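You operate a simulated robot arm through the tools that you are given. There is no shell and no other tool.

You run a simulated robot arm. Do the job below in one go: nothing can be reset, and whatever is moved stays where it is left.

## Task
Bring the armrest with the lug to the mat and brush it clean.
Fine: all sawdust off; it stays on the work mat; the yellow brush lies in the green drawer; put it back and shut the drawer. Where these are worked on the way, their far stop is far enough and under half their travel is too little: green drawer. What is to be rubbed or washed off counts as gone when no trace of it is left.

Only the result counts: the job must be done as asked and must still hold three seconds after the hand-in. Knocking over, shifting, dropping, spilling or breaking anything else fails it.

## Robot
A 6-joint arm with a two-finger parallel gripper on a trunk, on a base that moves. Base frame: it is fixed to the floor where the robot stands at the start and does not move with it; the origin is under the middle of the robot, x ahead of it, y to its left, z up. Readings come in m, degrees, newtons and seconds.
With the tool pointing down near the work surface it reaches from about 0.3 to 0.8 m from the robot's upright axis, wherever it stands. Its first joint turns from -166.0 to 166.0 degrees. Places, roughly: armrest with lug [1.75, -2.75, 0.75]; green drawer [1.2, -3.7, 0.7]; inside of the green drawer [1.3, -3.7, 0.6]; top of the work mat [2.1, -2.4, 0.8]; white cloth [2, -3.5, 0.75]; yellow brush [1.25, -3.75, 0.75]. Payload 3.43 kg.
Tool frame: the origin (TCP) lies between the finger pads and is the grasp point; the fingertips stand 0.034 m ahead of it; z points along the fingers, y is the line along which they close. Largest opening 0.128 m; finger width 0.024, thickness 0.012; the body of the gripper, 0.048 by 0.13 m, starts 0.096 m behind the TCP.
Orientation is that of the tool frame in the base frame, as a unit quaternion [w, x, y, z]. With the fingers straight down and closing along the base's y, the tool's x points along the base's -x, its y along +y and its z along -z.

## Interface
- The arm moves only by the tool jog_arm. Its argument "steps" is one flat list of numbers, 7 for each row, row after row: the shift along the base's x, y, z in m, then the turn, a rotation vector about the base's x, y, z in degrees, then the opening, from 0 (shut) to 1 (fully open). In form: [tx, ty, tz, rx, ry, rz, hand, tx, ty, tz, rx, ry, rz, hand, ...]. A call has 1 to 20 rows; each row is the pose to reach, as a shift and turn from the pose commanded when the call began. Each row takes 0.2 s and may step no farther than 0.05 m and 8.6 degrees from the row before; otherwise, or with a gripper value out of range, the whole call is refused. Where a pose cannot be reached the arm comes as near as it can. A force on the tool above 40 N (or 10 N above the force at the start of the call, whichever is more), or a blocked arm, ends the call early, and 0.2 s more pass. The fingers move at their own pace (about 0.045 m/s each) and stop on an object; they squeeze with about 43 N. The grip force told is the motor's: it shows also when the fingers shut on nothing. Time passes only in rows, and 0.2 s behind the last, so rows that repeat a pose let the fingers close. It gives the time, the measured TCP pose, the force on the tool (base axes), the opening and the grip force at its end, in the units of the frame above (readings bear some noise), with the torque about the TCP (base axes, N m) and any sound that the robot's microphone picked up.
- Cameras (640 x 400 px; columns grow to the right, rows downward): "scene" is now at [0.0192, 0.1562, 1.527]; the picture's right is [-0.22, -0.98, 0.00], its down [-0.50, 0.11, -0.86] and it looks along [0.84, -0.19, -0.52] (base axes); focal length 249 px, centre (320, 200). "wrist" rides on the gripper at [0.076, -0.011, -0.16] in the tool frame; the picture's right is [0.15, 0.99, 0.00], its down [-0.88, 0.13, -0.46] and it looks along [-0.45, 0.07, 0.89] (tool axes); focal length 234 px, centre (320, 200). There is no depth. A picture from a camera that has moved, and an enlarged one, comes with that camera's place and axes in the base frame and with its lens. The place of the scene camera against the robot may be out by one fixed shift of up to 0.018 m in any direction.
- snapshot(camera): a new picture of that camera. No time passes.
- roll_base(legs): drives the robot by 1 to 6 legs, each [ahead, turn to the left] in m and degrees, along the robot's own axes; the way and the turn of a leg run together, so that a leg with both is an arc; at most 1.5 m and 180 degrees a leg. The arm and the cameras ride along, it lands a little off, and it stops where it bumps. It gives what a move gives.
- aim_head(pan, tilt): turns the head with the scene camera to pan (to the left, within 155 degrees either way) and tilt (down, from -29 to 69), counted from straight ahead of the robot. It gives what a move gives.
- zoom(camera, box): a new picture of the part [left, top, right, bottom] of that camera's present view, enlarged. No time passes.
- finish_job(): hands the job in; it is judged then, once.

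Places have to be worked out from the pictures, the camera data and where the tool is seen. Open the gripper and draw the arm clear of the work before you hand the job in, unless the task says otherwise.

The tools are called after "Emit:" as name(argument=value, ...) on one line, values as JSON. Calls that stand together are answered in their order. jog_arm: Moves the arm, as the interface text tells. Its arguments: {"type":"object","properties":{"steps":{"type":"array"}},"required":["steps"]} The other tools are called the same way: roll_base (legs) drives the base; aim_head (pan, tilt) turns the head that bears the scene camera; snapshot (camera) takes a picture; zoom (camera, box) takes an enlarged picture of a part of a camera's view; finish_job () hands the job in.

At the start:

```text
clock: 0.0
eef_pos: [0.449, 0.1354, 1.1001]
tcp_rot: [0.0, 0.001, 1.0, 0.0]
force: [-0.7, -0.2, -0.1]
torque: [-0.03, -0.03, 0.0]
gripper_width: 0.1279
gripper_force: 0.1
robot x, y, heading: [0.0012, 0.0081, -0.1]
head pan, tilt (commanded): [-12.6, 31.0]
```

scene: 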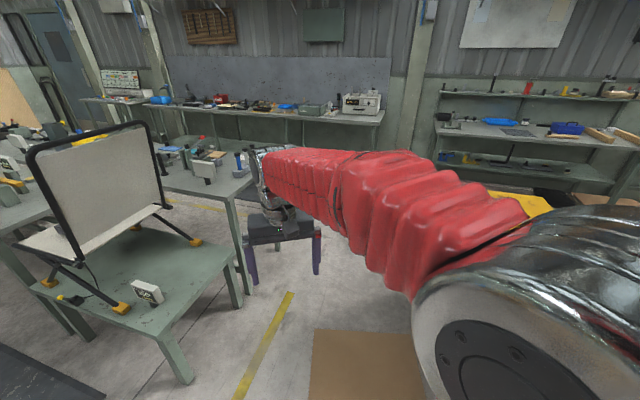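
wrist: 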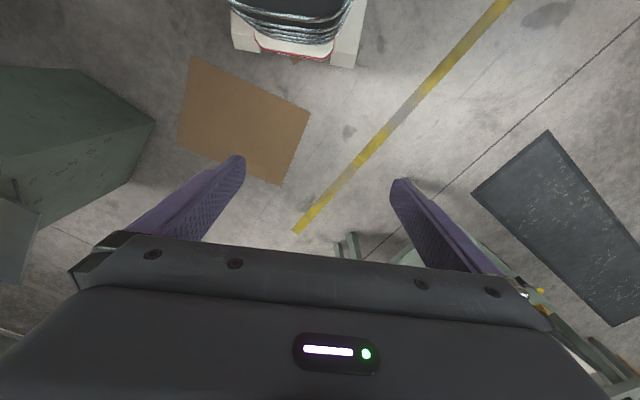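

The scene shows the workshop ahead; the work places are to the right and ahead (about x 1.2–2.1, y −2.4 to −3.7). I turn the head to the right to look over there.

Emit:
aim_head(pan=-60, tilt=20)

Emit:
snapshot(camera="scene")

```text
clock: 1.1
eef_pos: [0.4479, 0.1346, 1.1016]
tcp_rot: [-0.001, 0.001, 1.0, 0.0]
force: [0.3, -1.1, -0.3]
torque: [-0.02, 0.02, 0.03]
gripper_width: 0.128
gripper_force: 0.1
robot x, y, heading: [0.0034, 0.0064, -0.0]
head pan, tilt (commanded): [-60.0, 20.0]
```

```text
taken
camera scene: at [-0.0221, 0.0953, 1.5446], right [-0.87, -0.5, 0.0], down [-0.17, 0.3, -0.94], along [0.47, -0.81, -0.34], focal length 249 px, centre (320, 200)
```

scene: 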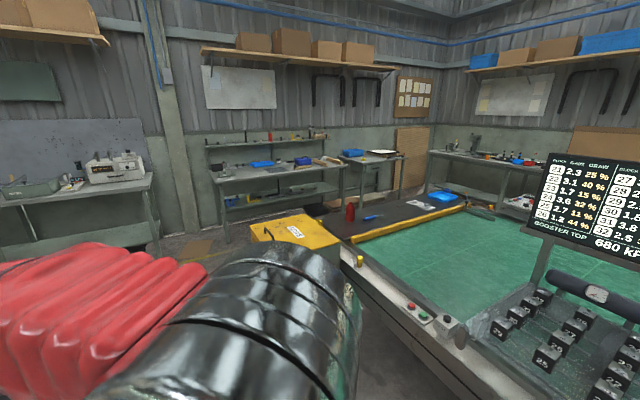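

The mat and bench area should show near columns 270–380, rows 150–200, between the far benches. I zoom in there.

Emit:
zoom(camera="scene", box=[190, 110, 450, 272])

Emit:
aim_head(pan=-60, tilt=50)

Emit:
snapshot(camera="scene")

```text
2.46 times, centred on (320, 191) of scene
camera zoom: at [-0.0221, 0.0953, 1.5446], right [-0.87, -0.5, 0.0], down [-0.17, 0.3, -0.94], along [0.47, -0.81, -0.34], focal length 614 px, centre (320, 222)
```

zoom: 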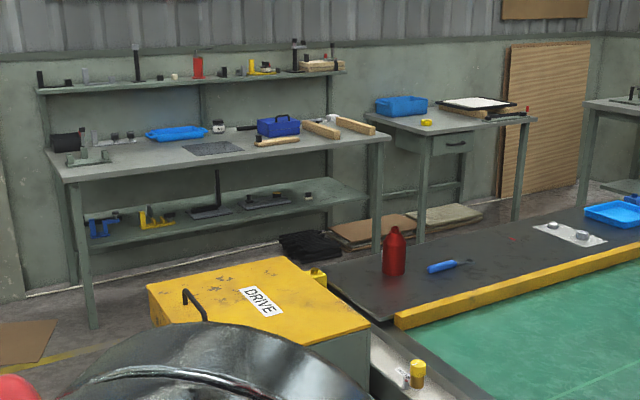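

```text
clock: 2.1
eef_pos: [0.4485, 0.1353, 1.1006]
tcp_rot: [0.0, 0.0, 1.0, -0.001]
force: [0.0, -0.7, 0.1]
torque: [-0.01, -0.04, 0.01]
gripper_width: 0.1278
gripper_force: 0.1
robot x, y, heading: [0.002, 0.0087, 0.1]
head pan, tilt (commanded): [-60.0, 50.0]
```

```text
taken
camera scene: at [-0.0302, 0.1092, 1.4991], right [-0.87, -0.5, 0.0], down [-0.38, 0.66, -0.64], along [0.32, -0.56, -0.77], focal length 249 px, centre (320, 200)
```

scene: 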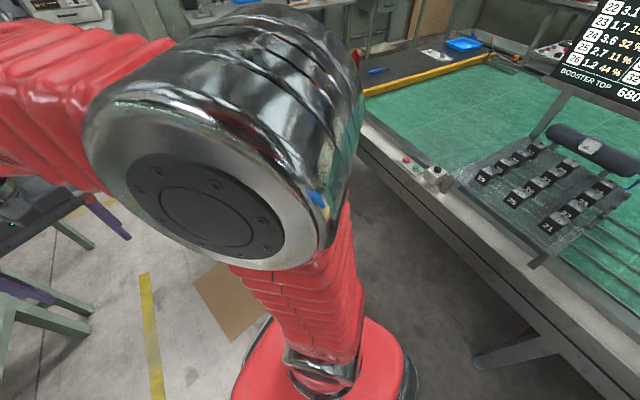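

Bench 1 (shelf behind, mat and wooden armrests) and a second table with a drawer stand along a diagonal wall behind the machine. I need the free floor between, so I look at the floor to the right and ahead.

Emit:
aim_head(pan=-25, tilt=25)

Emit:
snapshot(camera="scene")

Emit:
aim_head(pan=-90, tilt=35)

Emit:
snapshot(camera="scene")

Emit:
aim_head(pan=20, tilt=45)

Emit:
snapshot(camera="scene")

```text
clock: 3.1
eef_pos: [0.4475, 0.1346, 1.1005]
tcp_rot: [0.0, 0.001, 1.0, 0.0]
force: [0.4, 0.0, 0.5]
torque: [-0.01, 0.01, -0.02]
gripper_width: 0.1278
gripper_force: 0.1
robot x, y, heading: [0.0006, 0.0054, -0.1]
head pan, tilt (commanded): [-25.0, 25.0]
```

```text
taken
camera scene: at [0.0148, 0.1369, 1.5365], right [-0.42, -0.91, 0.0], down [-0.38, 0.18, -0.91], along [0.82, -0.38, -0.42], focal length 249 px, centre (320, 200)
```

scene: 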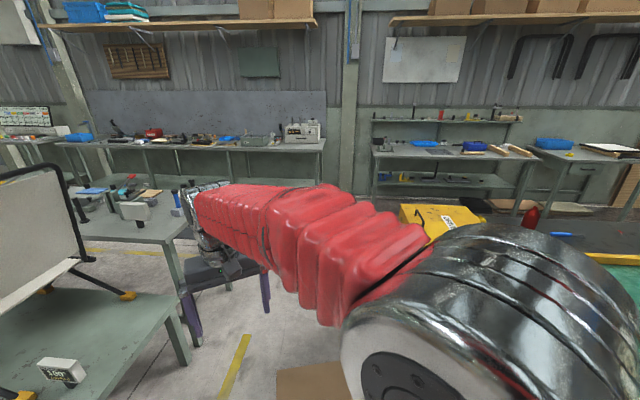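

```text
clock: 4.5
eef_pos: [0.4487, 0.1338, 1.0996]
tcp_rot: [0.0, 0.001, 1.0, 0.0]
force: [-0.3, 0.0, -0.5]
torque: [0.0, 0.01, 0.01]
gripper_width: 0.1281
gripper_force: 0.0
robot x, y, heading: [0.0052, 0.0089, 0.3]
head pan, tilt (commanded): [-90.0, 35.0]
```

```text
taken
camera scene: at [-0.0686, 0.0879, 1.5208], right [-1.0, 0.0, 0.0], down [0.0, 0.57, -0.82], along [0.0, -0.82, -0.57], focal length 249 px, centre (320, 200)
```

scene: 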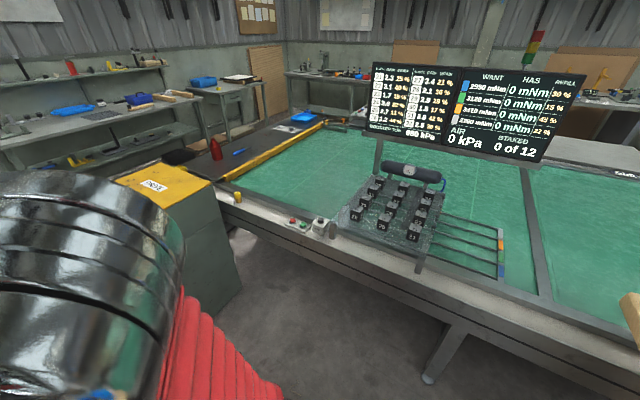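

```text
clock: 6.3
eef_pos: [0.4494, 0.1344, 1.1]
tcp_rot: [0.0, 0.001, 1.0, 0.001]
force: [0.1, 0.5, -0.3]
torque: [-0.03, 0.03, -0.01]
gripper_width: 0.128
gripper_force: 0.0
robot x, y, heading: [0.0048, 0.0085, 0.0]
head pan, tilt (commanded): [20.0, 45.0]
```

```text
taken
camera scene: at [0.0078, 0.2037, 1.506], right [0.34, -0.94, 0.0], down [-0.66, -0.24, -0.71], along [0.66, 0.24, -0.71], focal length 249 px, centre (320, 200)
```

scene: 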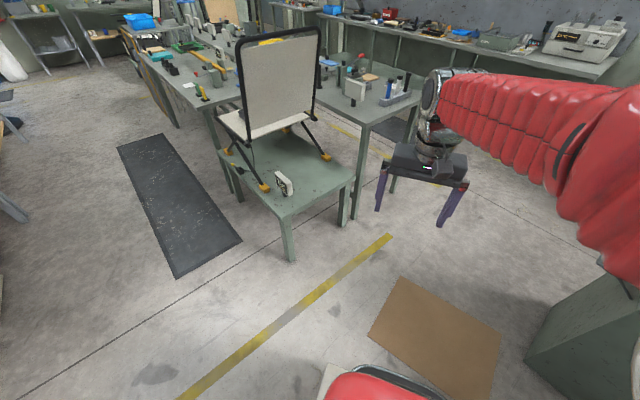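

From these views: the DRIVE box near corner is about (0.7,-0.7)–(1.1,-0.93), the workbench edge about (1.3,0.4)–(1.6,0.3), so there is a ~1.2 m passage heading −30°, then a ~1.4 m aisle before the benches. I drive ahead, turn right 30°, and go on part of the way.

Emit:
roll_base(legs=[[0.6, 0], [0, -30], [0.6, 0]])

Emit:
aim_head(pan=-40, tilt=30)

Emit:
snapshot(camera="scene")

Emit:
snapshot(camera="wrist")

```text
clock: 16.6
eef_pos: [1.5777, -0.4019, 1.1006]
tcp_rot: [0.0, 0.258, 0.966, 0.0]
force: [-0.1, 0.6, 0.0]
torque: [0.01, 0.02, 0.01]
gripper_width: 0.1277
gripper_force: 0.1
robot x, y, heading: [1.1263, -0.2918, -29.7]
head pan, tilt (commanded): [20.0, 45.0]
```

```text
clock: 17.9
eef_pos: [1.5785, -0.4012, 1.1014]
tcp_rot: [-0.001, 0.258, 0.966, 0.001]
force: [-0.7, 0.0, 1.3]
torque: [0.0, -0.01, 0.01]
gripper_width: 0.128
gripper_force: 0.1
robot x, y, heading: [1.1259, -0.2916, -29.6]
head pan, tilt (commanded): [-40.0, 30.0]
```

```text
taken
camera scene: at [1.1739, -0.2012, 1.5286], right [-0.94, -0.35, 0.0], down [-0.17, 0.47, -0.87], along [0.3, -0.81, -0.5], focal length 249 px, centre (320, 200)
```

scene: 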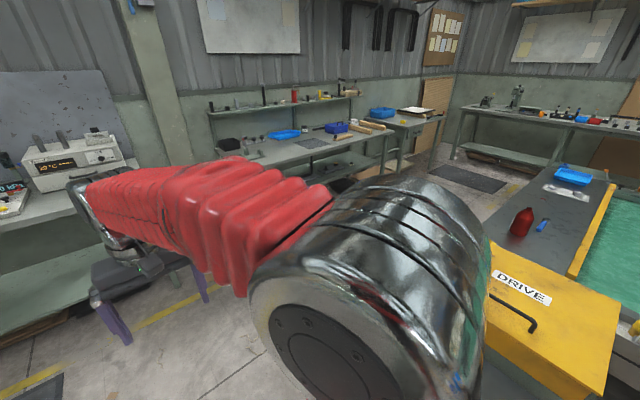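

```text
taken
camera wrist: at [1.5062, -0.374, 1.2606], right [0.37, 0.93, 0.0], down [0.83, -0.33, 0.46], along [0.42, -0.17, -0.89], focal length 234 px, centre (320, 200)
```

wrist: 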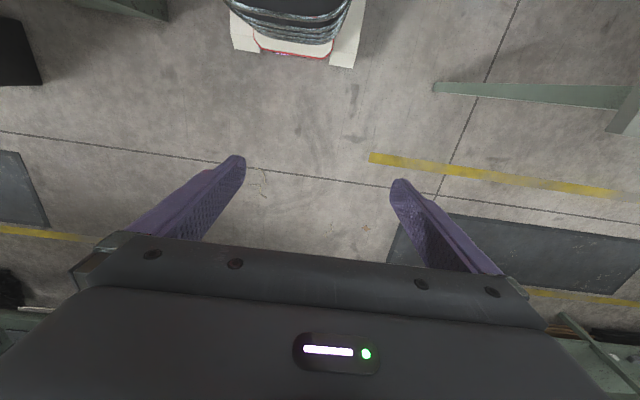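

The robot is in the passage at (1.13,−0.29). I zoom on the bench and drawer table to locate mat, armrests and drawer better.

Emit:
zoom(camera="scene", box=[200, 75, 460, 237])

Emit:
aim_head(pan=-20, tilt=15)

Emit:
snapshot(camera="scene")

```text
2.46 times, centred on (330, 156) of scene
camera zoom: at [1.1739, -0.2012, 1.5286], right [-0.94, -0.35, 0.0], down [-0.17, 0.47, -0.87], along [0.3, -0.81, -0.5], focal length 614 px, centre (295, 308)
```

zoom: 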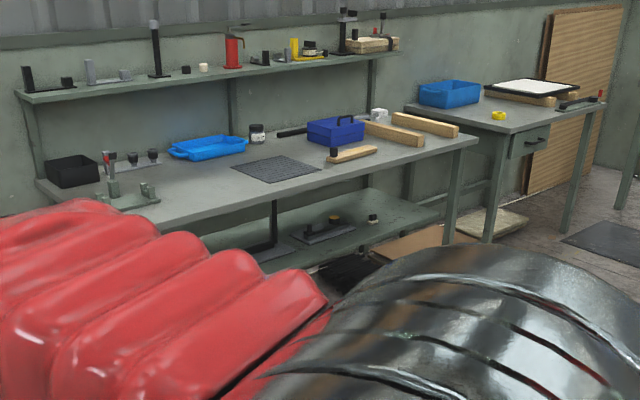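

```text
clock: 18.8
eef_pos: [1.5795, -0.4013, 1.1007]
tcp_rot: [0.0, 0.258, 0.966, 0.001]
force: [0.9, -0.7, 0.3]
torque: [-0.02, 0.05, 0.03]
gripper_width: 0.1281
gripper_force: 0.1
robot x, y, heading: [1.128, -0.2893, -29.8]
head pan, tilt (commanded): [-20.0, 15.0]
```

```text
taken
camera scene: at [1.2028, -0.1876, 1.5527], right [-0.76, -0.65, 0.0], down [-0.17, 0.2, -0.97], along [0.63, -0.74, -0.26], focal length 249 px, centre (320, 200)
```

scene: 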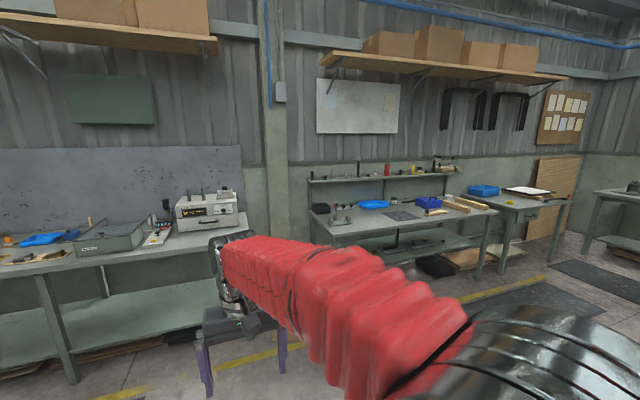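

The mat is about (2.07,−2.41), the armrest with a dark lug about (1.83,−2.67), the bench front line is roughly u=2.82 m along heading −31°, and the drawer handle is about (1.10,−3.56). I drive into the aisle and along it towards the bench.

Emit:
roll_base(legs=[[1.05, 0], [0, -91], [1.45, 0], [0, 90]])

Emit:
aim_head(pan=0, tilt=40)

Emit:
snapshot(camera="scene")

Emit:
snapshot(camera="wrist")

```text
clock: 46.0
eef_pos: [1.7456, -2.1689, 1.1008]
tcp_rot: [0.0, 0.273, 0.962, 0.001]
force: [-0.1, 0.2, -0.5]
torque: [-0.01, -0.03, -0.03]
gripper_width: 0.1278
gripper_force: 0.2
robot x, y, heading: [1.2735, -2.0845, -32.1]
head pan, tilt (commanded): [-20.0, 15.0]
```

```text
clock: 46.9
eef_pos: [1.7453, -2.1695, 1.1024]
tcp_rot: [0.0, 0.274, 0.962, 0.0]
force: [-0.2, -0.3, -0.1]
torque: [-0.02, 0.01, 0.01]
gripper_width: 0.1281
gripper_force: 0.0
robot x, y, heading: [1.2701, -2.0866, -31.7]
head pan, tilt (commanded): [0.0, 40.0]
```

```text
taken
camera scene: at [1.3663, -1.9563, 1.5133], right [-0.53, -0.85, 0.0], down [-0.55, 0.34, -0.77], along [0.65, -0.4, -0.64], focal length 249 px, centre (320, 200)
```

scene: 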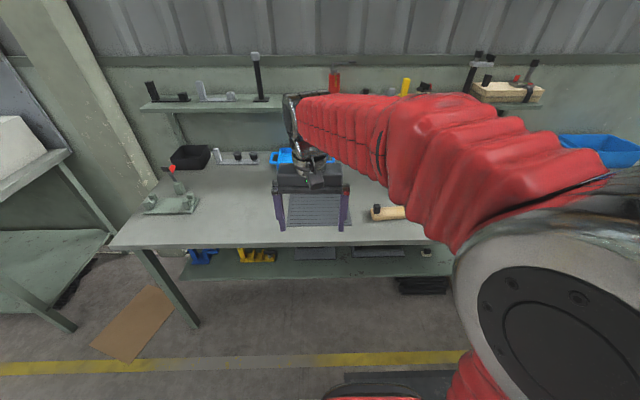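

```text
taken
camera wrist: at [1.6738, -2.1402, 1.2611], right [0.4, 0.92, 0.0], down [0.82, -0.35, 0.46], along [0.42, -0.18, -0.89], focal length 234 px, centre (320, 200)
```

wrist: 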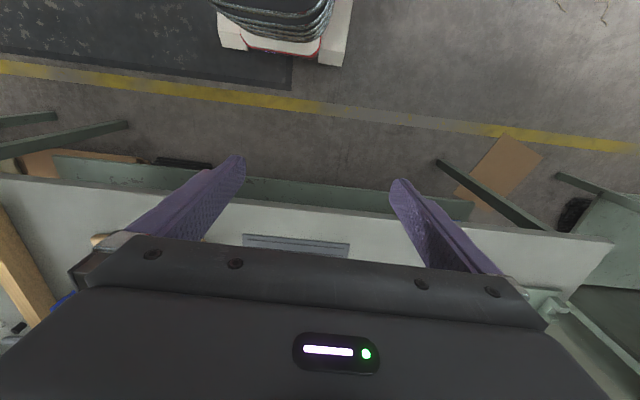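

The robot now faces the bench squarely at 0.63 m from its front edge. I drive 0.2 m closer, then look with the wrist camera.

Emit:
roll_base(legs=[[0.2, 0]])

Emit:
snapshot(camera="wrist")

Emit:
snapshot(camera="scene")

```text
clock: 48.8
eef_pos: [1.9175, -2.2753, 1.1018]
tcp_rot: [0.0, 0.273, 0.962, 0.0]
force: [0.4, 0.0, 0.2]
torque: [0.03, 0.0, 0.01]
gripper_width: 0.1282
gripper_force: 0.1
robot x, y, heading: [1.4454, -2.1902, -31.6]
head pan, tilt (commanded): [0.0, 40.0]
```

```text
taken
camera wrist: at [1.8453, -2.2445, 1.2611], right [0.39, 0.92, 0.0], down [0.82, -0.35, 0.46], along [0.42, -0.18, -0.89], focal length 234 px, centre (320, 200)
```

wrist: 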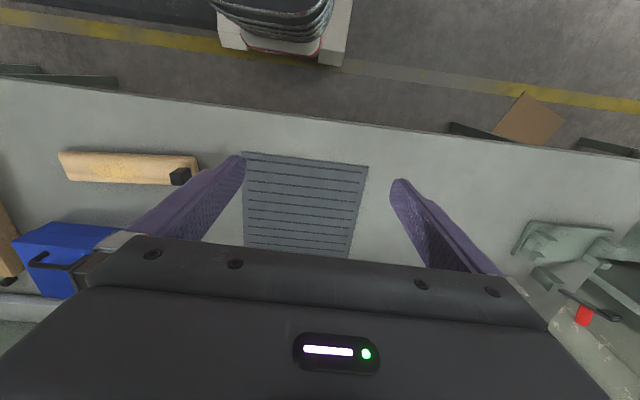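

```text
taken
camera scene: at [1.5371, -2.0615, 1.5132], right [-0.52, -0.85, 0.0], down [-0.55, 0.34, -0.77], along [0.65, -0.4, -0.64], focal length 249 px, centre (320, 200)
```

scene: 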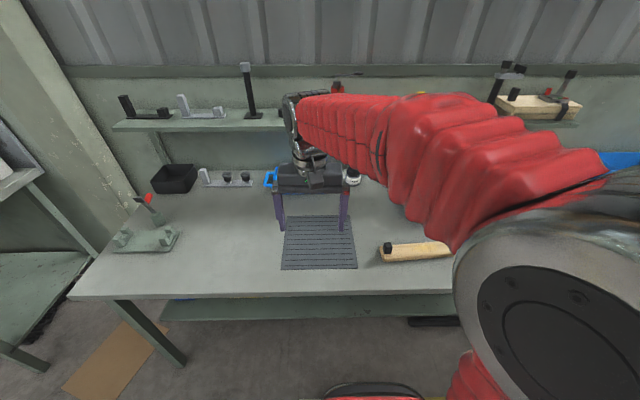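

The armrest with the black lug lies right of the mat, along the bench; I judge its centre near (1.84,−2.64) and the mat centre near (2.08,−2.39). I zoom on both for detail.

Emit:
zoom(camera="wrist", box=[40, 120, 240, 245])

Emit:
zoom(camera="scene", box=[260, 190, 480, 327])

```text
3.20 times, centred on (140, 182) of wrist
camera zoom: at [1.8453, -2.2445, 1.2611], right [0.39, 0.92, 0.0], down [0.82, -0.35, 0.46], along [0.42, -0.18, -0.89], focal length 749 px, centre (896, 256)
```

zoom: 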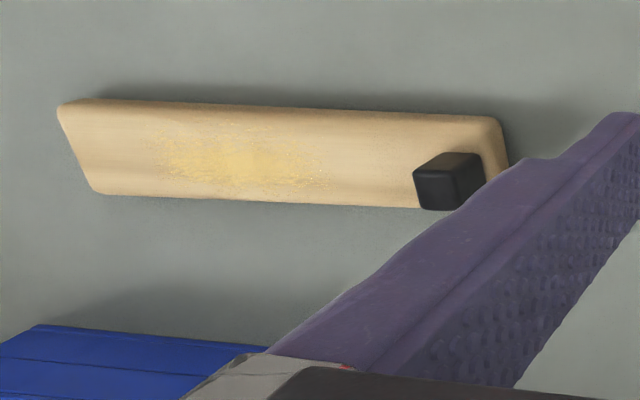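

```text
2.91 times, centred on (370, 258) of scene
camera zoom: at [1.5371, -2.0615, 1.5132], right [-0.52, -0.85, 0.0], down [-0.55, 0.34, -0.77], along [0.65, -0.4, -0.64], focal length 725 px, centre (174, 30)
```

zoom: 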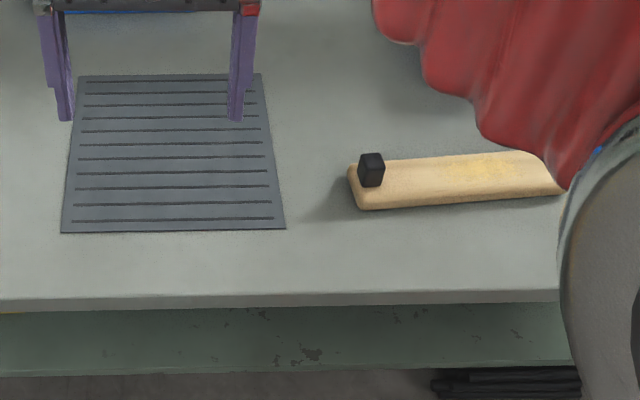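

Sawdust is the yellow patch in the middle of the armrest's top; the armrest (about 0.245 × 0.055 m, ~0.03 thick) is centred near (1.846,−2.650) with its long axis at heading ≈65°. I swing the gripper above it at z≈1.05, turning −83° so the fingers close across it.

Emit:
jog_arm(steps=[-0.007, -0.0375, -0.005, 0, 0, -8.3, 1, -0.014, -0.075, -0.01, 0, 0, -16.6, 1, -0.021, -0.1125, -0.015, 0, 0, -24.9, 1, -0.028, -0.15, -0.02, 0, 0, -33.2, 1, -0.035, -0.1875, -0.025, 0, 0, -41.5, 1, -0.042, -0.225, -0.03, 0, 0, -49.8, 1, -0.049, -0.2625, -0.035, 0, 0, -58.1, 1, -0.056, -0.3, -0.04, 0, 0, -66.4, 1, -0.063, -0.3375, -0.045, 0, 0, -74.7, 1, -0.0715, -0.375, -0.05, 0, 0, -83, 1])

Emit:
snapshot(camera="wrist")

Emit:
snapshot(camera="scene")

```text
clock: 51.0
eef_pos: [1.8452, -2.6504, 1.0512]
tcp_rot: [-0.001, 0.843, 0.538, 0.0]
force: [-0.5, 0.0, 0.4]
torque: [0.0, -0.03, 0.01]
gripper_width: 0.1278
gripper_force: 0.0
robot x, y, heading: [1.444, -2.1909, -31.5]
head pan, tilt (commanded): [0.0, 40.0]
```

```text
taken
camera wrist: at [1.8658, -2.5773, 1.2108], right [0.96, -0.28, 0.0], down [-0.25, -0.85, 0.46], along [-0.13, -0.44, -0.89], focal length 234 px, centre (320, 200)
```

wrist: 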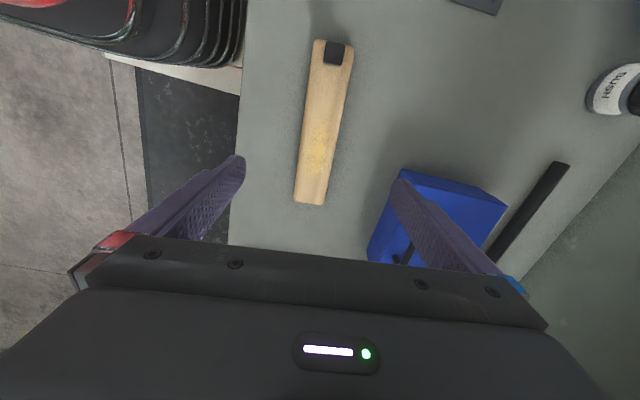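

```text
taken
camera scene: at [1.5371, -2.0616, 1.5132], right [-0.52, -0.85, 0.0], down [-0.55, 0.34, -0.77], along [0.65, -0.4, -0.64], focal length 249 px, centre (320, 200)
```

scene: 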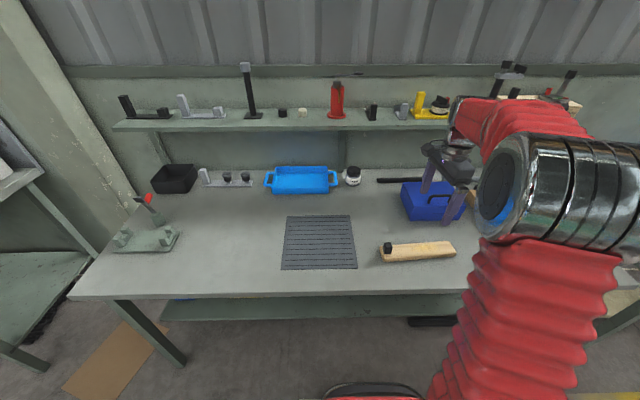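

The fingers straddle the armrest well (centre about (1.843,−2.653), top at ≈0.81). I narrow the opening a little to stay clear of the blue box and lower to z≈0.87, then check.

Emit:
jog_arm(steps=[-0.001, -0.001, -0.045, 0, 0, 0, 0.8, -0.002, -0.002, -0.09, 0, 0, 0, 0.8, -0.002, -0.003, -0.135, 0, 0, 0, 0.8, -0.002, -0.003, -0.18, 0, 0, 0, 0.8])

Emit:
snapshot(camera="wrist")

Emit:
zoom(camera="scene", box=[360, 150, 520, 290])

```text
clock: 52.0
eef_pos: [1.8435, -2.652, 0.872]
tcp_rot: [-0.001, 0.842, 0.539, 0.0]
force: [0.3, -0.4, 0.0]
torque: [0.0, -0.02, 0.01]
gripper_width: 0.1025
gripper_force: 0.1
robot x, y, heading: [1.4448, -2.1912, -31.4]
head pan, tilt (commanded): [0.0, 40.0]
```

```text
taken
camera wrist: at [1.8641, -2.5799, 1.0305], right [0.96, -0.28, 0.0], down [-0.25, -0.85, 0.46], along [-0.13, -0.44, -0.89], focal length 234 px, centre (320, 200)
```

wrist: 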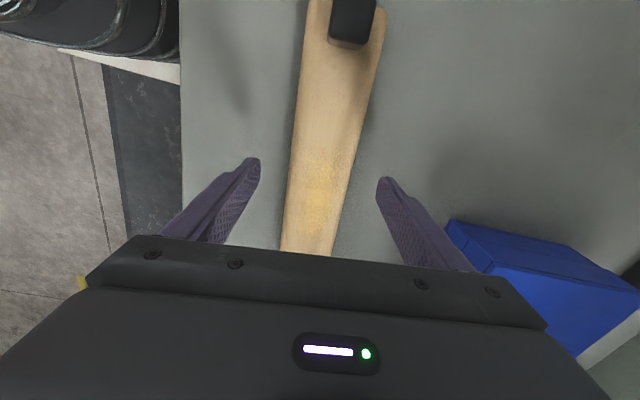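

```text
2.86 times, centred on (440, 220) of scene
camera zoom: at [1.5371, -2.0616, 1.5132], right [-0.52, -0.85, 0.0], down [-0.55, 0.34, -0.77], along [0.65, -0.4, -0.64], focal length 712 px, centre (-23, 143)
```

zoom: 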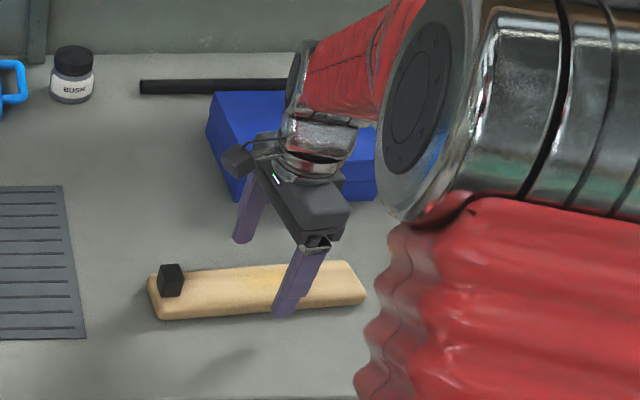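

The fingers are centred over the armrest, tips at ≈0.838. I lower another 4 cm and look again to judge the gap to the bench.

Emit:
jog_arm(steps=[0, 0, -0.02, 0, 0, 0, 0.8, 0.0005, -0.001, -0.04, 0, 0, 0, 0.8])

Emit:
snapshot(camera="wrist")

Emit:
zoom(camera="scene", box=[380, 190, 490, 280])

```text
clock: 52.6
eef_pos: [1.8458, -2.6539, 0.8335]
tcp_rot: [0.001, 0.842, 0.54, 0.0]
force: [-0.1, 4.8, 26.1]
torque: [1.02, 1.21, -0.23]
gripper_width: 0.104
gripper_force: 1.0
robot x, y, heading: [1.4422, -2.1893, -31.6]
head pan, tilt (commanded): [0.0, 40.0]
```

```text
taken
camera wrist: at [1.8647, -2.5807, 0.9937], right [0.96, -0.28, 0.0], down [-0.25, -0.85, 0.46], along [-0.13, -0.44, -0.89], focal length 234 px, centre (320, 200)
```

wrist: 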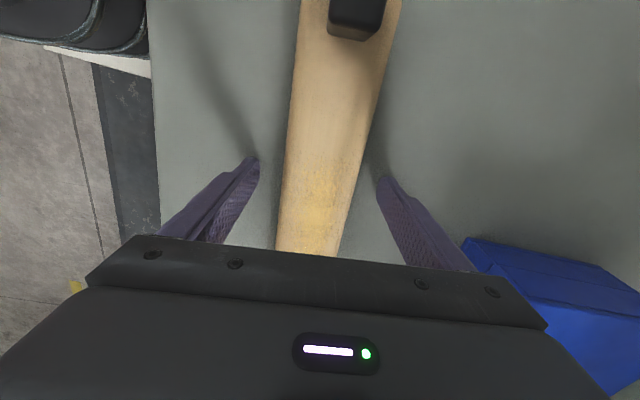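

```text
4.44 times, centred on (435, 235) of scene
camera zoom: at [1.5367, -2.0611, 1.5132], right [-0.52, -0.85, 0.0], down [-0.55, 0.34, -0.77], along [0.65, -0.4, -0.64], focal length 1108 px, centre (-191, 44)
```

zoom: 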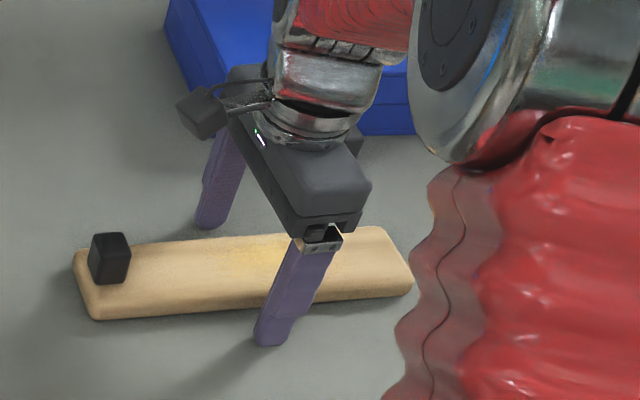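

Contact at TCP z=0.8335 puts the bench top at ≈0.80. I raise 6 mm and close the fingers on the armrest.

Emit:
jog_arm(steps=[0, 0, 0.006, 0, 0, 0, 0.8, 0, 0, 0.006, 0, 0, 0, 0.5, 0, 0, 0.006, 0, 0, 0, 0.3, 0, 0, 0.006, 0, 0, 0, 0, 0, 0, 0.006, 0, 0, 0, 0, 0, 0, 0.006, 0, 0, 0, 0])

Emit:
snapshot(camera="wrist")

```text
clock: 54.0
eef_pos: [1.8437, -2.6537, 0.8372]
tcp_rot: [0.0, 0.842, 0.539, 0.0]
force: [0.1, 0.2, 0.5]
torque: [-0.01, -0.02, 0.0]
gripper_width: 0.0597
gripper_force: 43.0
robot x, y, heading: [1.4435, -2.1903, -31.6]
head pan, tilt (commanded): [0.0, 40.0]
```

```text
taken
camera wrist: at [1.8647, -2.5808, 0.9974], right [0.96, -0.28, 0.0], down [-0.25, -0.85, 0.46], along [-0.13, -0.44, -0.89], focal length 234 px, centre (320, 200)
```

wrist: 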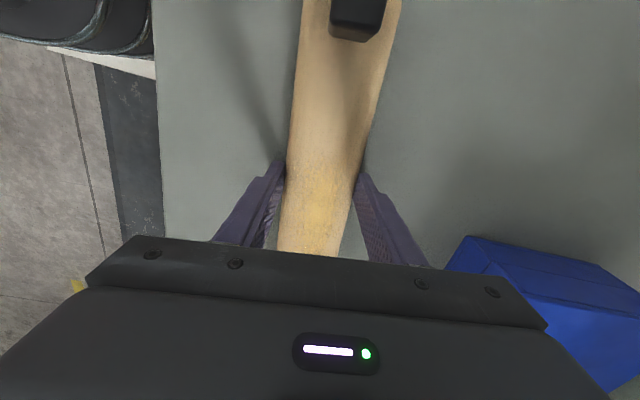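

Gripped at 0.0597 m, 43 N. I lift 5 cm, carry the armrest to the mat centre (≈(2.074,−2.390)), turning −5° to line up with the mat.

Emit:
jog_arm(steps=[0, 0, 0.03, 0, 0, 0, 0, 0, 0, 0.06, 0, 0, 0, 0, 0.029, 0.033, 0.06, 0, 0, -0.7, 0, 0.058, 0.066, 0.06, 0, 0, -1.4, 0, 0.087, 0.099, 0.06, 0, 0, -2.1, 0, 0.116, 0.132, 0.06, 0, 0, -2.8, 0, 0.145, 0.165, 0.06, 0, 0, -3.5, 0, 0.174, 0.198, 0.06, 0, 0, -4.2, 0, 0.203, 0.231, 0.06, 0, 0, -4.9, 0, 0.23, 0.264, 0.06, 0, 0, -5.3, 0, 0.23, 0.264, 0.06, 0, 0, -5.3, 0])

Emit:
snapshot(camera="wrist")

Emit:
snapshot(camera="scene")

```text
clock: 56.4
eef_pos: [2.0739, -2.3902, 0.8979]
tcp_rot: [0.001, 0.866, 0.5, -0.001]
force: [0.2, -0.1, -2.1]
torque: [-0.01, -0.01, 0.0]
gripper_width: 0.0596
gripper_force: 43.0
robot x, y, heading: [1.4436, -2.1896, -31.6]
head pan, tilt (commanded): [0.0, 40.0]
```

```text
taken
camera wrist: at [2.1016, -2.3187, 1.0577], right [0.93, -0.37, 0.0], down [-0.33, -0.83, 0.46], along [-0.17, -0.42, -0.89], focal length 234 px, centre (320, 200)
```

wrist: 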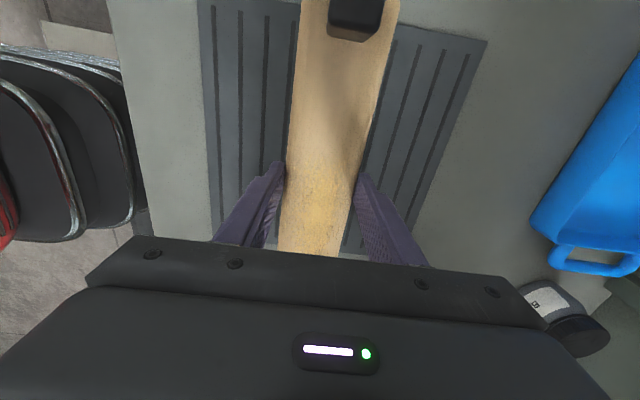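

```text
taken
camera scene: at [1.5374, -2.0617, 1.5132], right [-0.52, -0.85, 0.0], down [-0.55, 0.34, -0.77], along [0.65, -0.4, -0.64], focal length 249 px, centre (320, 200)
```

scene: 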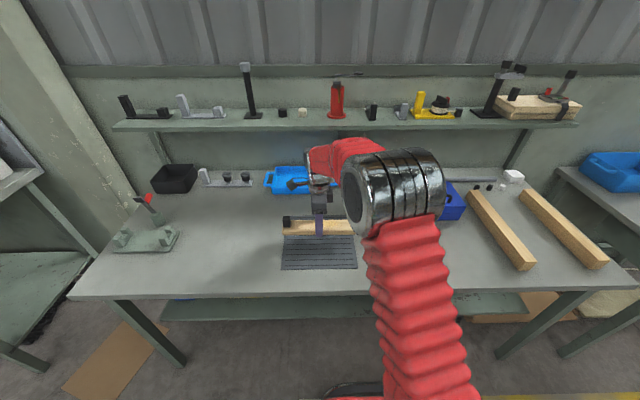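

The armrest is above the mat, well aligned. I lower it in small steps and watch for contact.

Emit:
jog_arm(steps=[0, 0, -0.03, 0, 0, 0, 0, 0, 0, -0.045, 0, 0, 0, 0, 0, 0, -0.052, 0, 0, 0, 0, 0, 0, -0.055, 0, 0, 0, 0])

```text
clock: 57.4
eef_pos: [2.0742, -2.3896, 0.8425]
tcp_rot: [0.0, 0.866, 0.5, -0.001]
force: [-0.2, 0.2, -2.2]
torque: [0.0, 0.02, 0.03]
gripper_width: 0.0594
gripper_force: 42.7
robot x, y, heading: [1.4418, -2.1929, -31.7]
head pan, tilt (commanded): [0.0, 40.0]
```

Still hanging free (−2.2 N is its weight). I lower further by millimetres.

Emit:
jog_arm(steps=[0, 0, -0.0015, 0, 0, 0, 0, 0, 0, -0.0015, 0, 0, 0, 0])

Emit:
zoom(camera="scene", box=[265, 190, 375, 280])

```text
clock: 58.0
eef_pos: [2.0742, -2.3885, 0.8418]
tcp_rot: [0.001, 0.866, 0.5, 0.0]
force: [-0.2, -0.3, -1.7]
torque: [0.0, 0.0, -0.03]
gripper_width: 0.0594
gripper_force: 42.8
robot x, y, heading: [1.4472, -2.1921, -31.5]
head pan, tilt (commanded): [0.0, 40.0]
```

```text
4.44 times, centred on (320, 235) of scene
camera zoom: at [1.5374, -2.0617, 1.5132], right [-0.52, -0.85, 0.0], down [-0.55, 0.34, -0.77], along [0.65, -0.4, -0.64], focal length 1108 px, centre (320, 44)
```

zoom: 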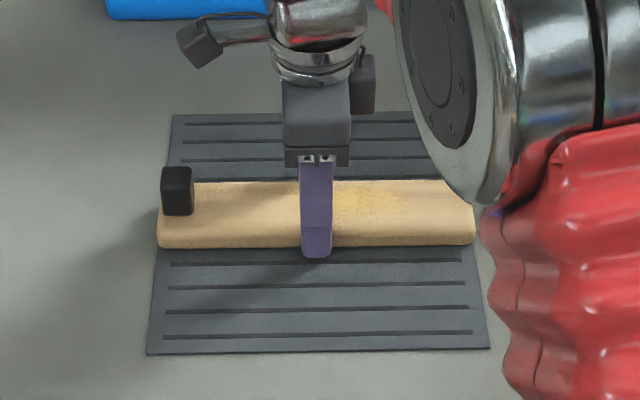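

Nearly down; still no contact. I lower another 3 mm in small steps.

Emit:
jog_arm(steps=[0, 0, -0.001, 0, 0, 0, 0, 0, 0, -0.002, 0, 0, 0, 0, 0, 0, -0.002, 0, 0, 0, 0])

```text
clock: 58.8
eef_pos: [2.0746, -2.3881, 0.8416]
tcp_rot: [0.001, 0.866, 0.5, 0.001]
force: [-5.3, -1.2, 17.5]
torque: [0.13, 0.8, -0.29]
gripper_width: 0.0593
gripper_force: 43.1
robot x, y, heading: [1.447, -2.1928, -31.8]
head pan, tilt (commanded): [0.0, 40.0]
```

Contact at TCP z=0.8416 (mat top ≈0.804). I relieve 1.5 mm, open the fingers and raise clear.

Emit:
jog_arm(steps=[0, 0, 0.0015, 0, 0, 0, 0, 0, 0, 0.0015, 0, 0, 0, 0.6, 0, 0, 0.0015, 0, 0, 0, 0.7, 0, 0, 0.0015, 0, 0, 0, 0.7, 0, 0, 0.0015, 0, 0, 0, 0.7, 0, 0, 0.04, 0, 0, 0, 0.7, 0, 0, 0.085, 0, 0, 0, 0.7, 0, 0, 0.13, 0, 0, 0, 0.7, 0, 0, 0.175, 0, 0, 0, 0.7, 0, 0, 0.22, 0, 0, 0, 0.7])

Emit:
snapshot(camera="wrist")

Emit:
snapshot(camera="scene")

```text
clock: 61.0
eef_pos: [2.0729, -2.3883, 1.0594]
tcp_rot: [0.0, 0.866, 0.5, -0.001]
force: [0.9, 0.0, 0.5]
torque: [0.0, -0.02, 0.01]
gripper_width: 0.0899
gripper_force: 0.0
robot x, y, heading: [1.4432, -2.1907, -31.5]
head pan, tilt (commanded): [0.0, 40.0]
```

```text
taken
camera wrist: at [2.101, -2.3184, 1.2184], right [0.93, -0.37, 0.0], down [-0.33, -0.83, 0.46], along [-0.17, -0.42, -0.89], focal length 234 px, centre (320, 200)
```

wrist: 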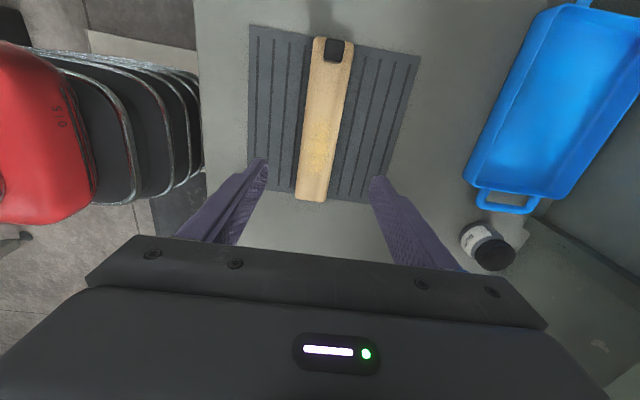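

```text
taken
camera scene: at [1.5375, -2.0617, 1.5132], right [-0.52, -0.85, 0.0], down [-0.55, 0.34, -0.77], along [0.65, -0.4, -0.64], focal length 249 px, centre (320, 200)
```

scene: 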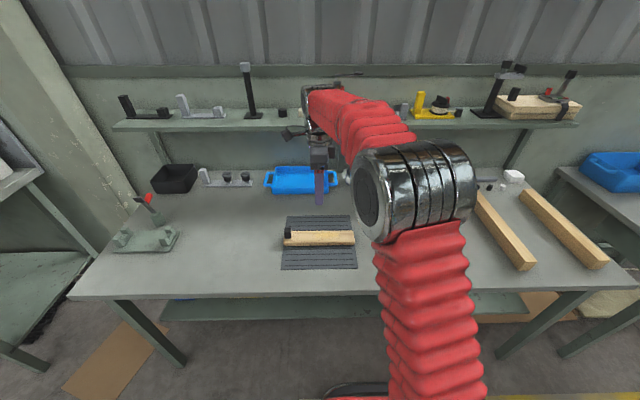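

The armrest lies on the mat but is as long as the mat is wide, so its ends sit right at the edges. I regrip it and turn it 45° so that it lies wholly on the mat (diagonally).

Emit:
jog_arm(steps=[0, 0, -0.045, 0, 0, 0, 0.7, 0, 0, -0.09, 0, 0, 0, 0.7, 0, 0, -0.135, 0, 0, 0, 0.7, 0, 0, -0.18, 0, 0, 0, 0.7, 0, 0, -0.217, 0, 0, 0, 0.7, 0, 0, -0.217, 0, 0, 0, 0.3, 0, 0, -0.217, 0, 0, 0, 0, 0, 0, -0.217, 0, 0, 0, 0, 0, 0, -0.217, 0, 0, 0, 0])

```text
clock: 63.0
eef_pos: [2.0716, -2.39, 0.8438]
tcp_rot: [0.0, 0.866, 0.5, 0.0]
force: [1.5, -1.5, 0.8]
torque: [0.07, -0.25, -0.12]
gripper_width: 0.0595
gripper_force: 42.8
robot x, y, heading: [1.446, -2.194, -31.4]
head pan, tilt (commanded): [0.0, 40.0]
```

Gripped again. I lift it 3 cm, turn it +45° in place, and lower it back.

Emit:
jog_arm(steps=[0, 0, 0.03, 0, 0, 0, 0, 0.001, 0.001, 0.03, 0, 0, 7.5, 0, 0.002, 0.001, 0.03, 0, 0, 15, 0, 0.003, 0.002, 0.03, 0, 0, 22.5, 0, 0.003, 0.002, 0.03, 0, 0, 30, 0, 0.003, 0.002, 0.03, 0, 0, 37.5, 0, 0.003, 0.002, 0.03, 0, 0, 45, 0, 0.003, 0.002, 0.015, 0, 0, 45, 0, 0.003, 0.002, 0.005, 0, 0, 45, 0, 0.003, 0.002, 0.001, 0, 0, 45, 0])

```text
clock: 65.2
eef_pos: [2.0764, -2.3877, 0.8445]
tcp_rot: [0.001, 0.608, 0.794, -0.001]
force: [-2.6, -1.1, 2.5]
torque: [0.4, 0.01, 0.14]
gripper_width: 0.0592
gripper_force: 43.3
robot x, y, heading: [1.4426, -2.1934, -31.6]
head pan, tilt (commanded): [0.0, 40.0]
```

It touches the mat lightly. I release and raise the hand to look.

Emit:
jog_arm(steps=[0, 0, 0, 0, 0, 0, 0, 0, 0, 0, 0, 0, 0, 0.6, 0, 0, 0, 0, 0, 0, 0.7, 0, 0, 0, 0, 0, 0, 0.7, 0, 0, 0, 0, 0, 0, 0.7, 0, 0, 0.04, 0, 0, 0, 0.7, 0, 0, 0.085, 0, 0, 0, 0.7, 0, 0, 0.13, 0, 0, 0, 0.7, 0, 0, 0.175, 0, 0, 0, 0.7, 0, 0, 0.22, 0, 0, 0, 0.7])

Emit:
snapshot(camera="wrist")

Emit:
zoom(camera="scene", box=[265, 190, 375, 280])

```text
clock: 67.4
eef_pos: [2.0767, -2.3873, 1.0635]
tcp_rot: [0.001, 0.609, 0.793, 0.0]
force: [-0.4, 0.1, 0.6]
torque: [0.01, 0.03, 0.02]
gripper_width: 0.0898
gripper_force: 0.0
robot x, y, heading: [1.4411, -2.1922, -31.6]
head pan, tilt (commanded): [0.0, 40.0]
```

```text
taken
camera wrist: at [2.0448, -2.3188, 1.2232], right [0.92, 0.4, 0.0], down [0.35, -0.82, 0.46], along [0.18, -0.42, -0.89], focal length 234 px, centre (320, 200)
```

wrist: 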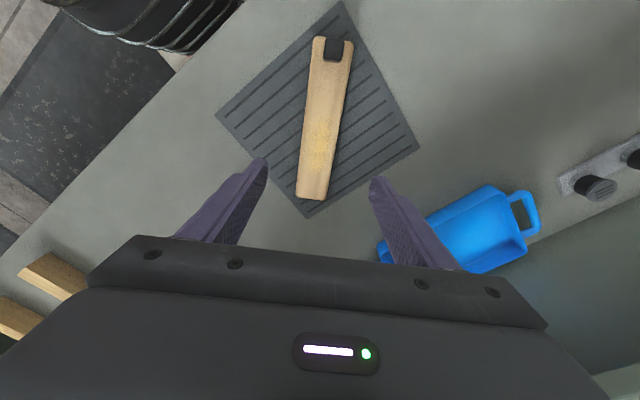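

```text
4.44 times, centred on (320, 235) of scene
camera zoom: at [1.5375, -2.0617, 1.5132], right [-0.52, -0.85, 0.0], down [-0.55, 0.34, -0.77], along [0.65, -0.4, -0.64], focal length 1108 px, centre (320, 44)
```

zoom: 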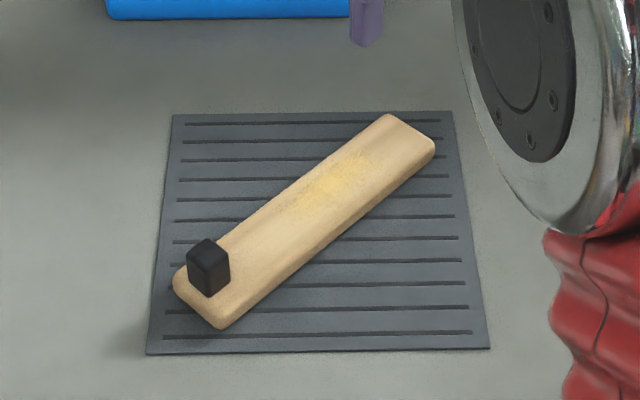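

The armrest lies fully on the mat, sawdust patch along its middle toward the far end. I draw the arm back to a carrying pose before driving to the drawer.

Emit:
jog_arm(steps=[-0.028, 0.0175, 0.01, 0, 0, 7.2, 0.7, -0.056, 0.035, 0.02, 0, 0, 14.4, 0.7, -0.084, 0.0525, 0.03, 0, 0, 21.6, 0.7, -0.112, 0.07, 0.04, 0, 0, 28.8, 0.7, -0.14, 0.0875, 0.04, 0, 0, 36, 0.7, -0.17, 0.105, 0.04, 0, 0, 43.4, 0.7])

Emit:
roll_base(legs=[[-0.42, 0], [0, -90], [1.33, 0], [0, 90]])

Emit:
aim_head(pan=0, tilt=40)

Emit:
snapshot(camera="scene")

Emit:
snapshot(camera="wrist")

```text
clock: 68.8
eef_pos: [1.9054, -2.2814, 1.1022]
tcp_rot: [0.0, 0.271, 0.963, 0.0]
force: [0.9, -0.3, -0.4]
torque: [0.02, -0.01, 0.0]
gripper_width: 0.0895
gripper_force: 0.0
robot x, y, heading: [1.4468, -2.1911, -31.5]
head pan, tilt (commanded): [0.0, 40.0]
```

```text
clock: 71.3
eef_pos: [1.6318, -2.1138, 1.1052]
tcp_rot: [0.001, 0.273, 0.962, 0.001]
force: [-0.4, 0.6, 0.2]
torque: [0.01, 0.05, 0.02]
gripper_width: 0.0895
gripper_force: 0.1
robot x, y, heading: [1.1666, -2.0217, -31.5]
head pan, tilt (commanded): [0.0, 40.0]
stopped in leg 1: the robot was blocked; the commanded pose is now the measured one
```

```text
clock: 72.0
eef_pos: [1.6316, -2.1143, 1.1054]
tcp_rot: [0.002, 0.273, 0.962, 0.0]
force: [0.8, 0.2, 0.4]
torque: [0.01, 0.01, 0.0]
gripper_width: 0.0895
gripper_force: 0.0
robot x, y, heading: [1.1692, -2.0244, -31.8]
head pan, tilt (commanded): [0.0, 40.0]
```

```text
taken
camera scene: at [1.2632, -1.8932, 1.5132], right [-0.53, -0.85, 0.0], down [-0.55, 0.34, -0.77], along [0.65, -0.4, -0.64], focal length 249 px, centre (320, 200)
```

scene: 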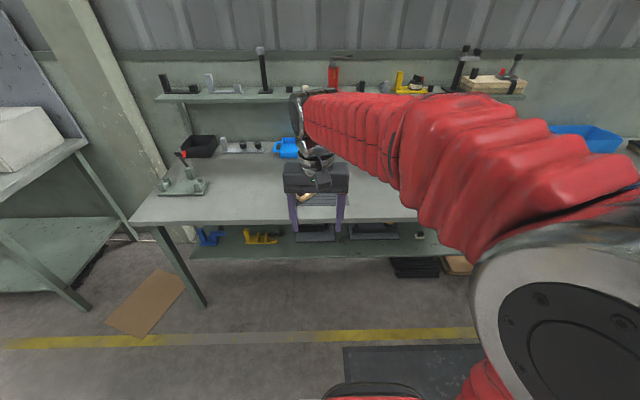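

```text
taken
camera wrist: at [1.56, -2.0845, 1.2654], right [0.4, 0.92, 0.0], down [0.82, -0.35, 0.46], along [0.42, -0.18, -0.89], focal length 234 px, centre (320, 200)
```

wrist: 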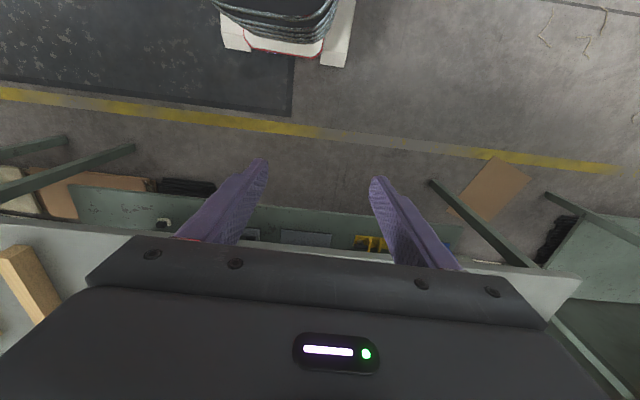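

The robot bumped something behind after 0.32 m, so the aisle is narrower than I judged. I look back and down on both sides to see the machine edge and my own base.

Emit:
aim_head(pan=-150, tilt=50)

Emit:
snapshot(camera="scene")

Emit:
aim_head(pan=-95, tilt=45)

Emit:
snapshot(camera="scene")

```text
clock: 74.3
eef_pos: [1.6328, -2.1133, 1.1072]
tcp_rot: [0.002, 0.273, 0.962, 0.001]
force: [-0.7, 0.4, 0.3]
torque: [0.03, -0.02, 0.01]
gripper_width: 0.0895
gripper_force: 0.0
robot x, y, heading: [1.1705, -2.0246, -31.7]
head pan, tilt (commanded): [-150.0, 50.0]
```

```text
taken
camera scene: at [1.1139, -1.8463, 1.4991], right [0.03, 1.0, 0.0], down [0.77, -0.02, -0.64], along [-0.64, 0.02, -0.77], focal length 249 px, centre (320, 200)
```

scene: 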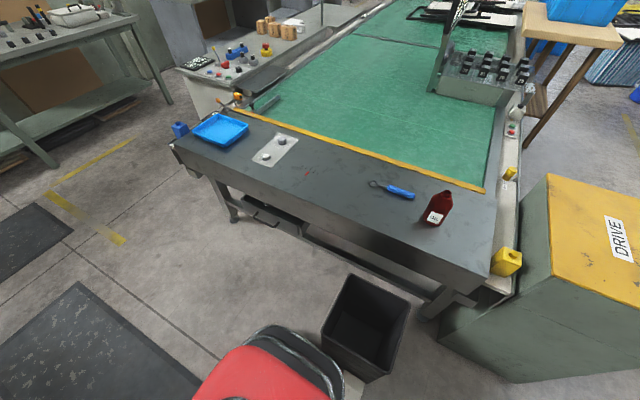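

```text
clock: 75.5
eef_pos: [1.6336, -2.1139, 1.105]
tcp_rot: [0.002, 0.273, 0.962, 0.0]
force: [0.0, -0.4, 0.5]
torque: [0.0, 0.03, -0.02]
gripper_width: 0.0895
gripper_force: 0.1
robot x, y, heading: [1.1715, -2.0195, -31.7]
head pan, tilt (commanded): [-95.0, 45.0]
```

```text
taken
camera scene: at [1.1422, -1.9137, 1.506], right [-0.8, 0.6, 0.0], down [0.42, 0.57, -0.71], along [-0.42, -0.57, -0.71], focal length 249 px, centre (320, 200)
```

scene: 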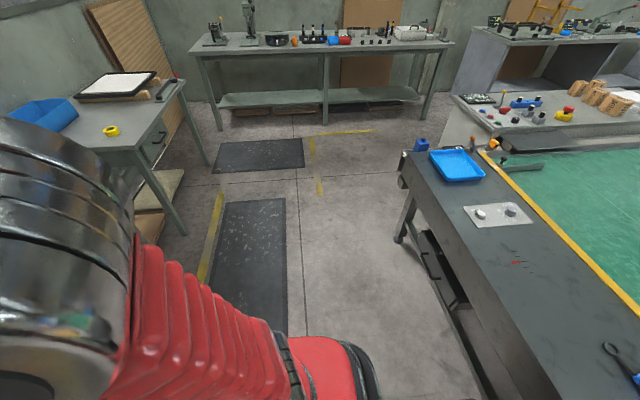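

There is a waste bin right behind the robot (still upright); the aisle is otherwise clear towards the drawer table, and the machine ends before it. I go forward a little, turn right and drive to the drawer table, then face it.

Emit:
roll_base(legs=[[0.12, 0], [0, -90], [1.3, 0]])

Emit:
aim_head(pan=60, tilt=40)

Emit:
snapshot(camera="scene")

```text
clock: 90.7
eef_pos: [0.4689, -3.6355, 1.1064]
tcp_rot: [0.001, 0.878, 0.478, -0.001]
force: [0.3, 0.8, 0.5]
torque: [-0.02, 0.02, 0.0]
gripper_width: 0.0896
gripper_force: 0.1
robot x, y, heading: [0.5671, -3.1743, -122.7]
head pan, tilt (commanded): [-95.0, 45.0]
```

```text
clock: 93.1
eef_pos: [0.4695, -3.6369, 1.1058]
tcp_rot: [0.002, 0.878, 0.478, -0.001]
force: [0.2, -0.6, -1.0]
torque: [0.01, -0.01, 0.01]
gripper_width: 0.0894
gripper_force: 0.2
robot x, y, heading: [0.5648, -3.1716, -122.7]
head pan, tilt (commanded): [60.0, 40.0]
```

```text
taken
camera scene: at [0.7604, -3.2751, 1.5132], right [-0.89, -0.46, 0.0], down [-0.29, 0.57, -0.77], along [0.35, -0.68, -0.64], focal length 249 px, centre (320, 200)
```

scene: 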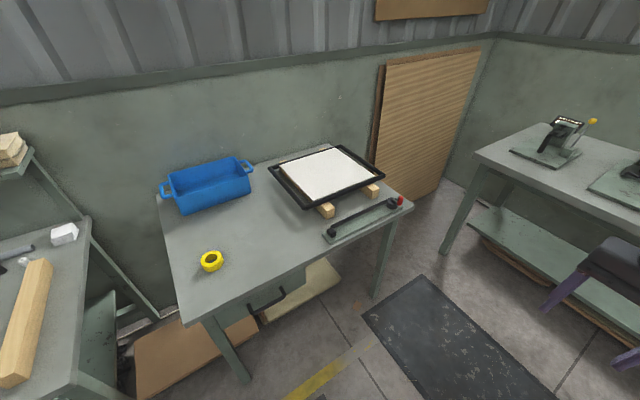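

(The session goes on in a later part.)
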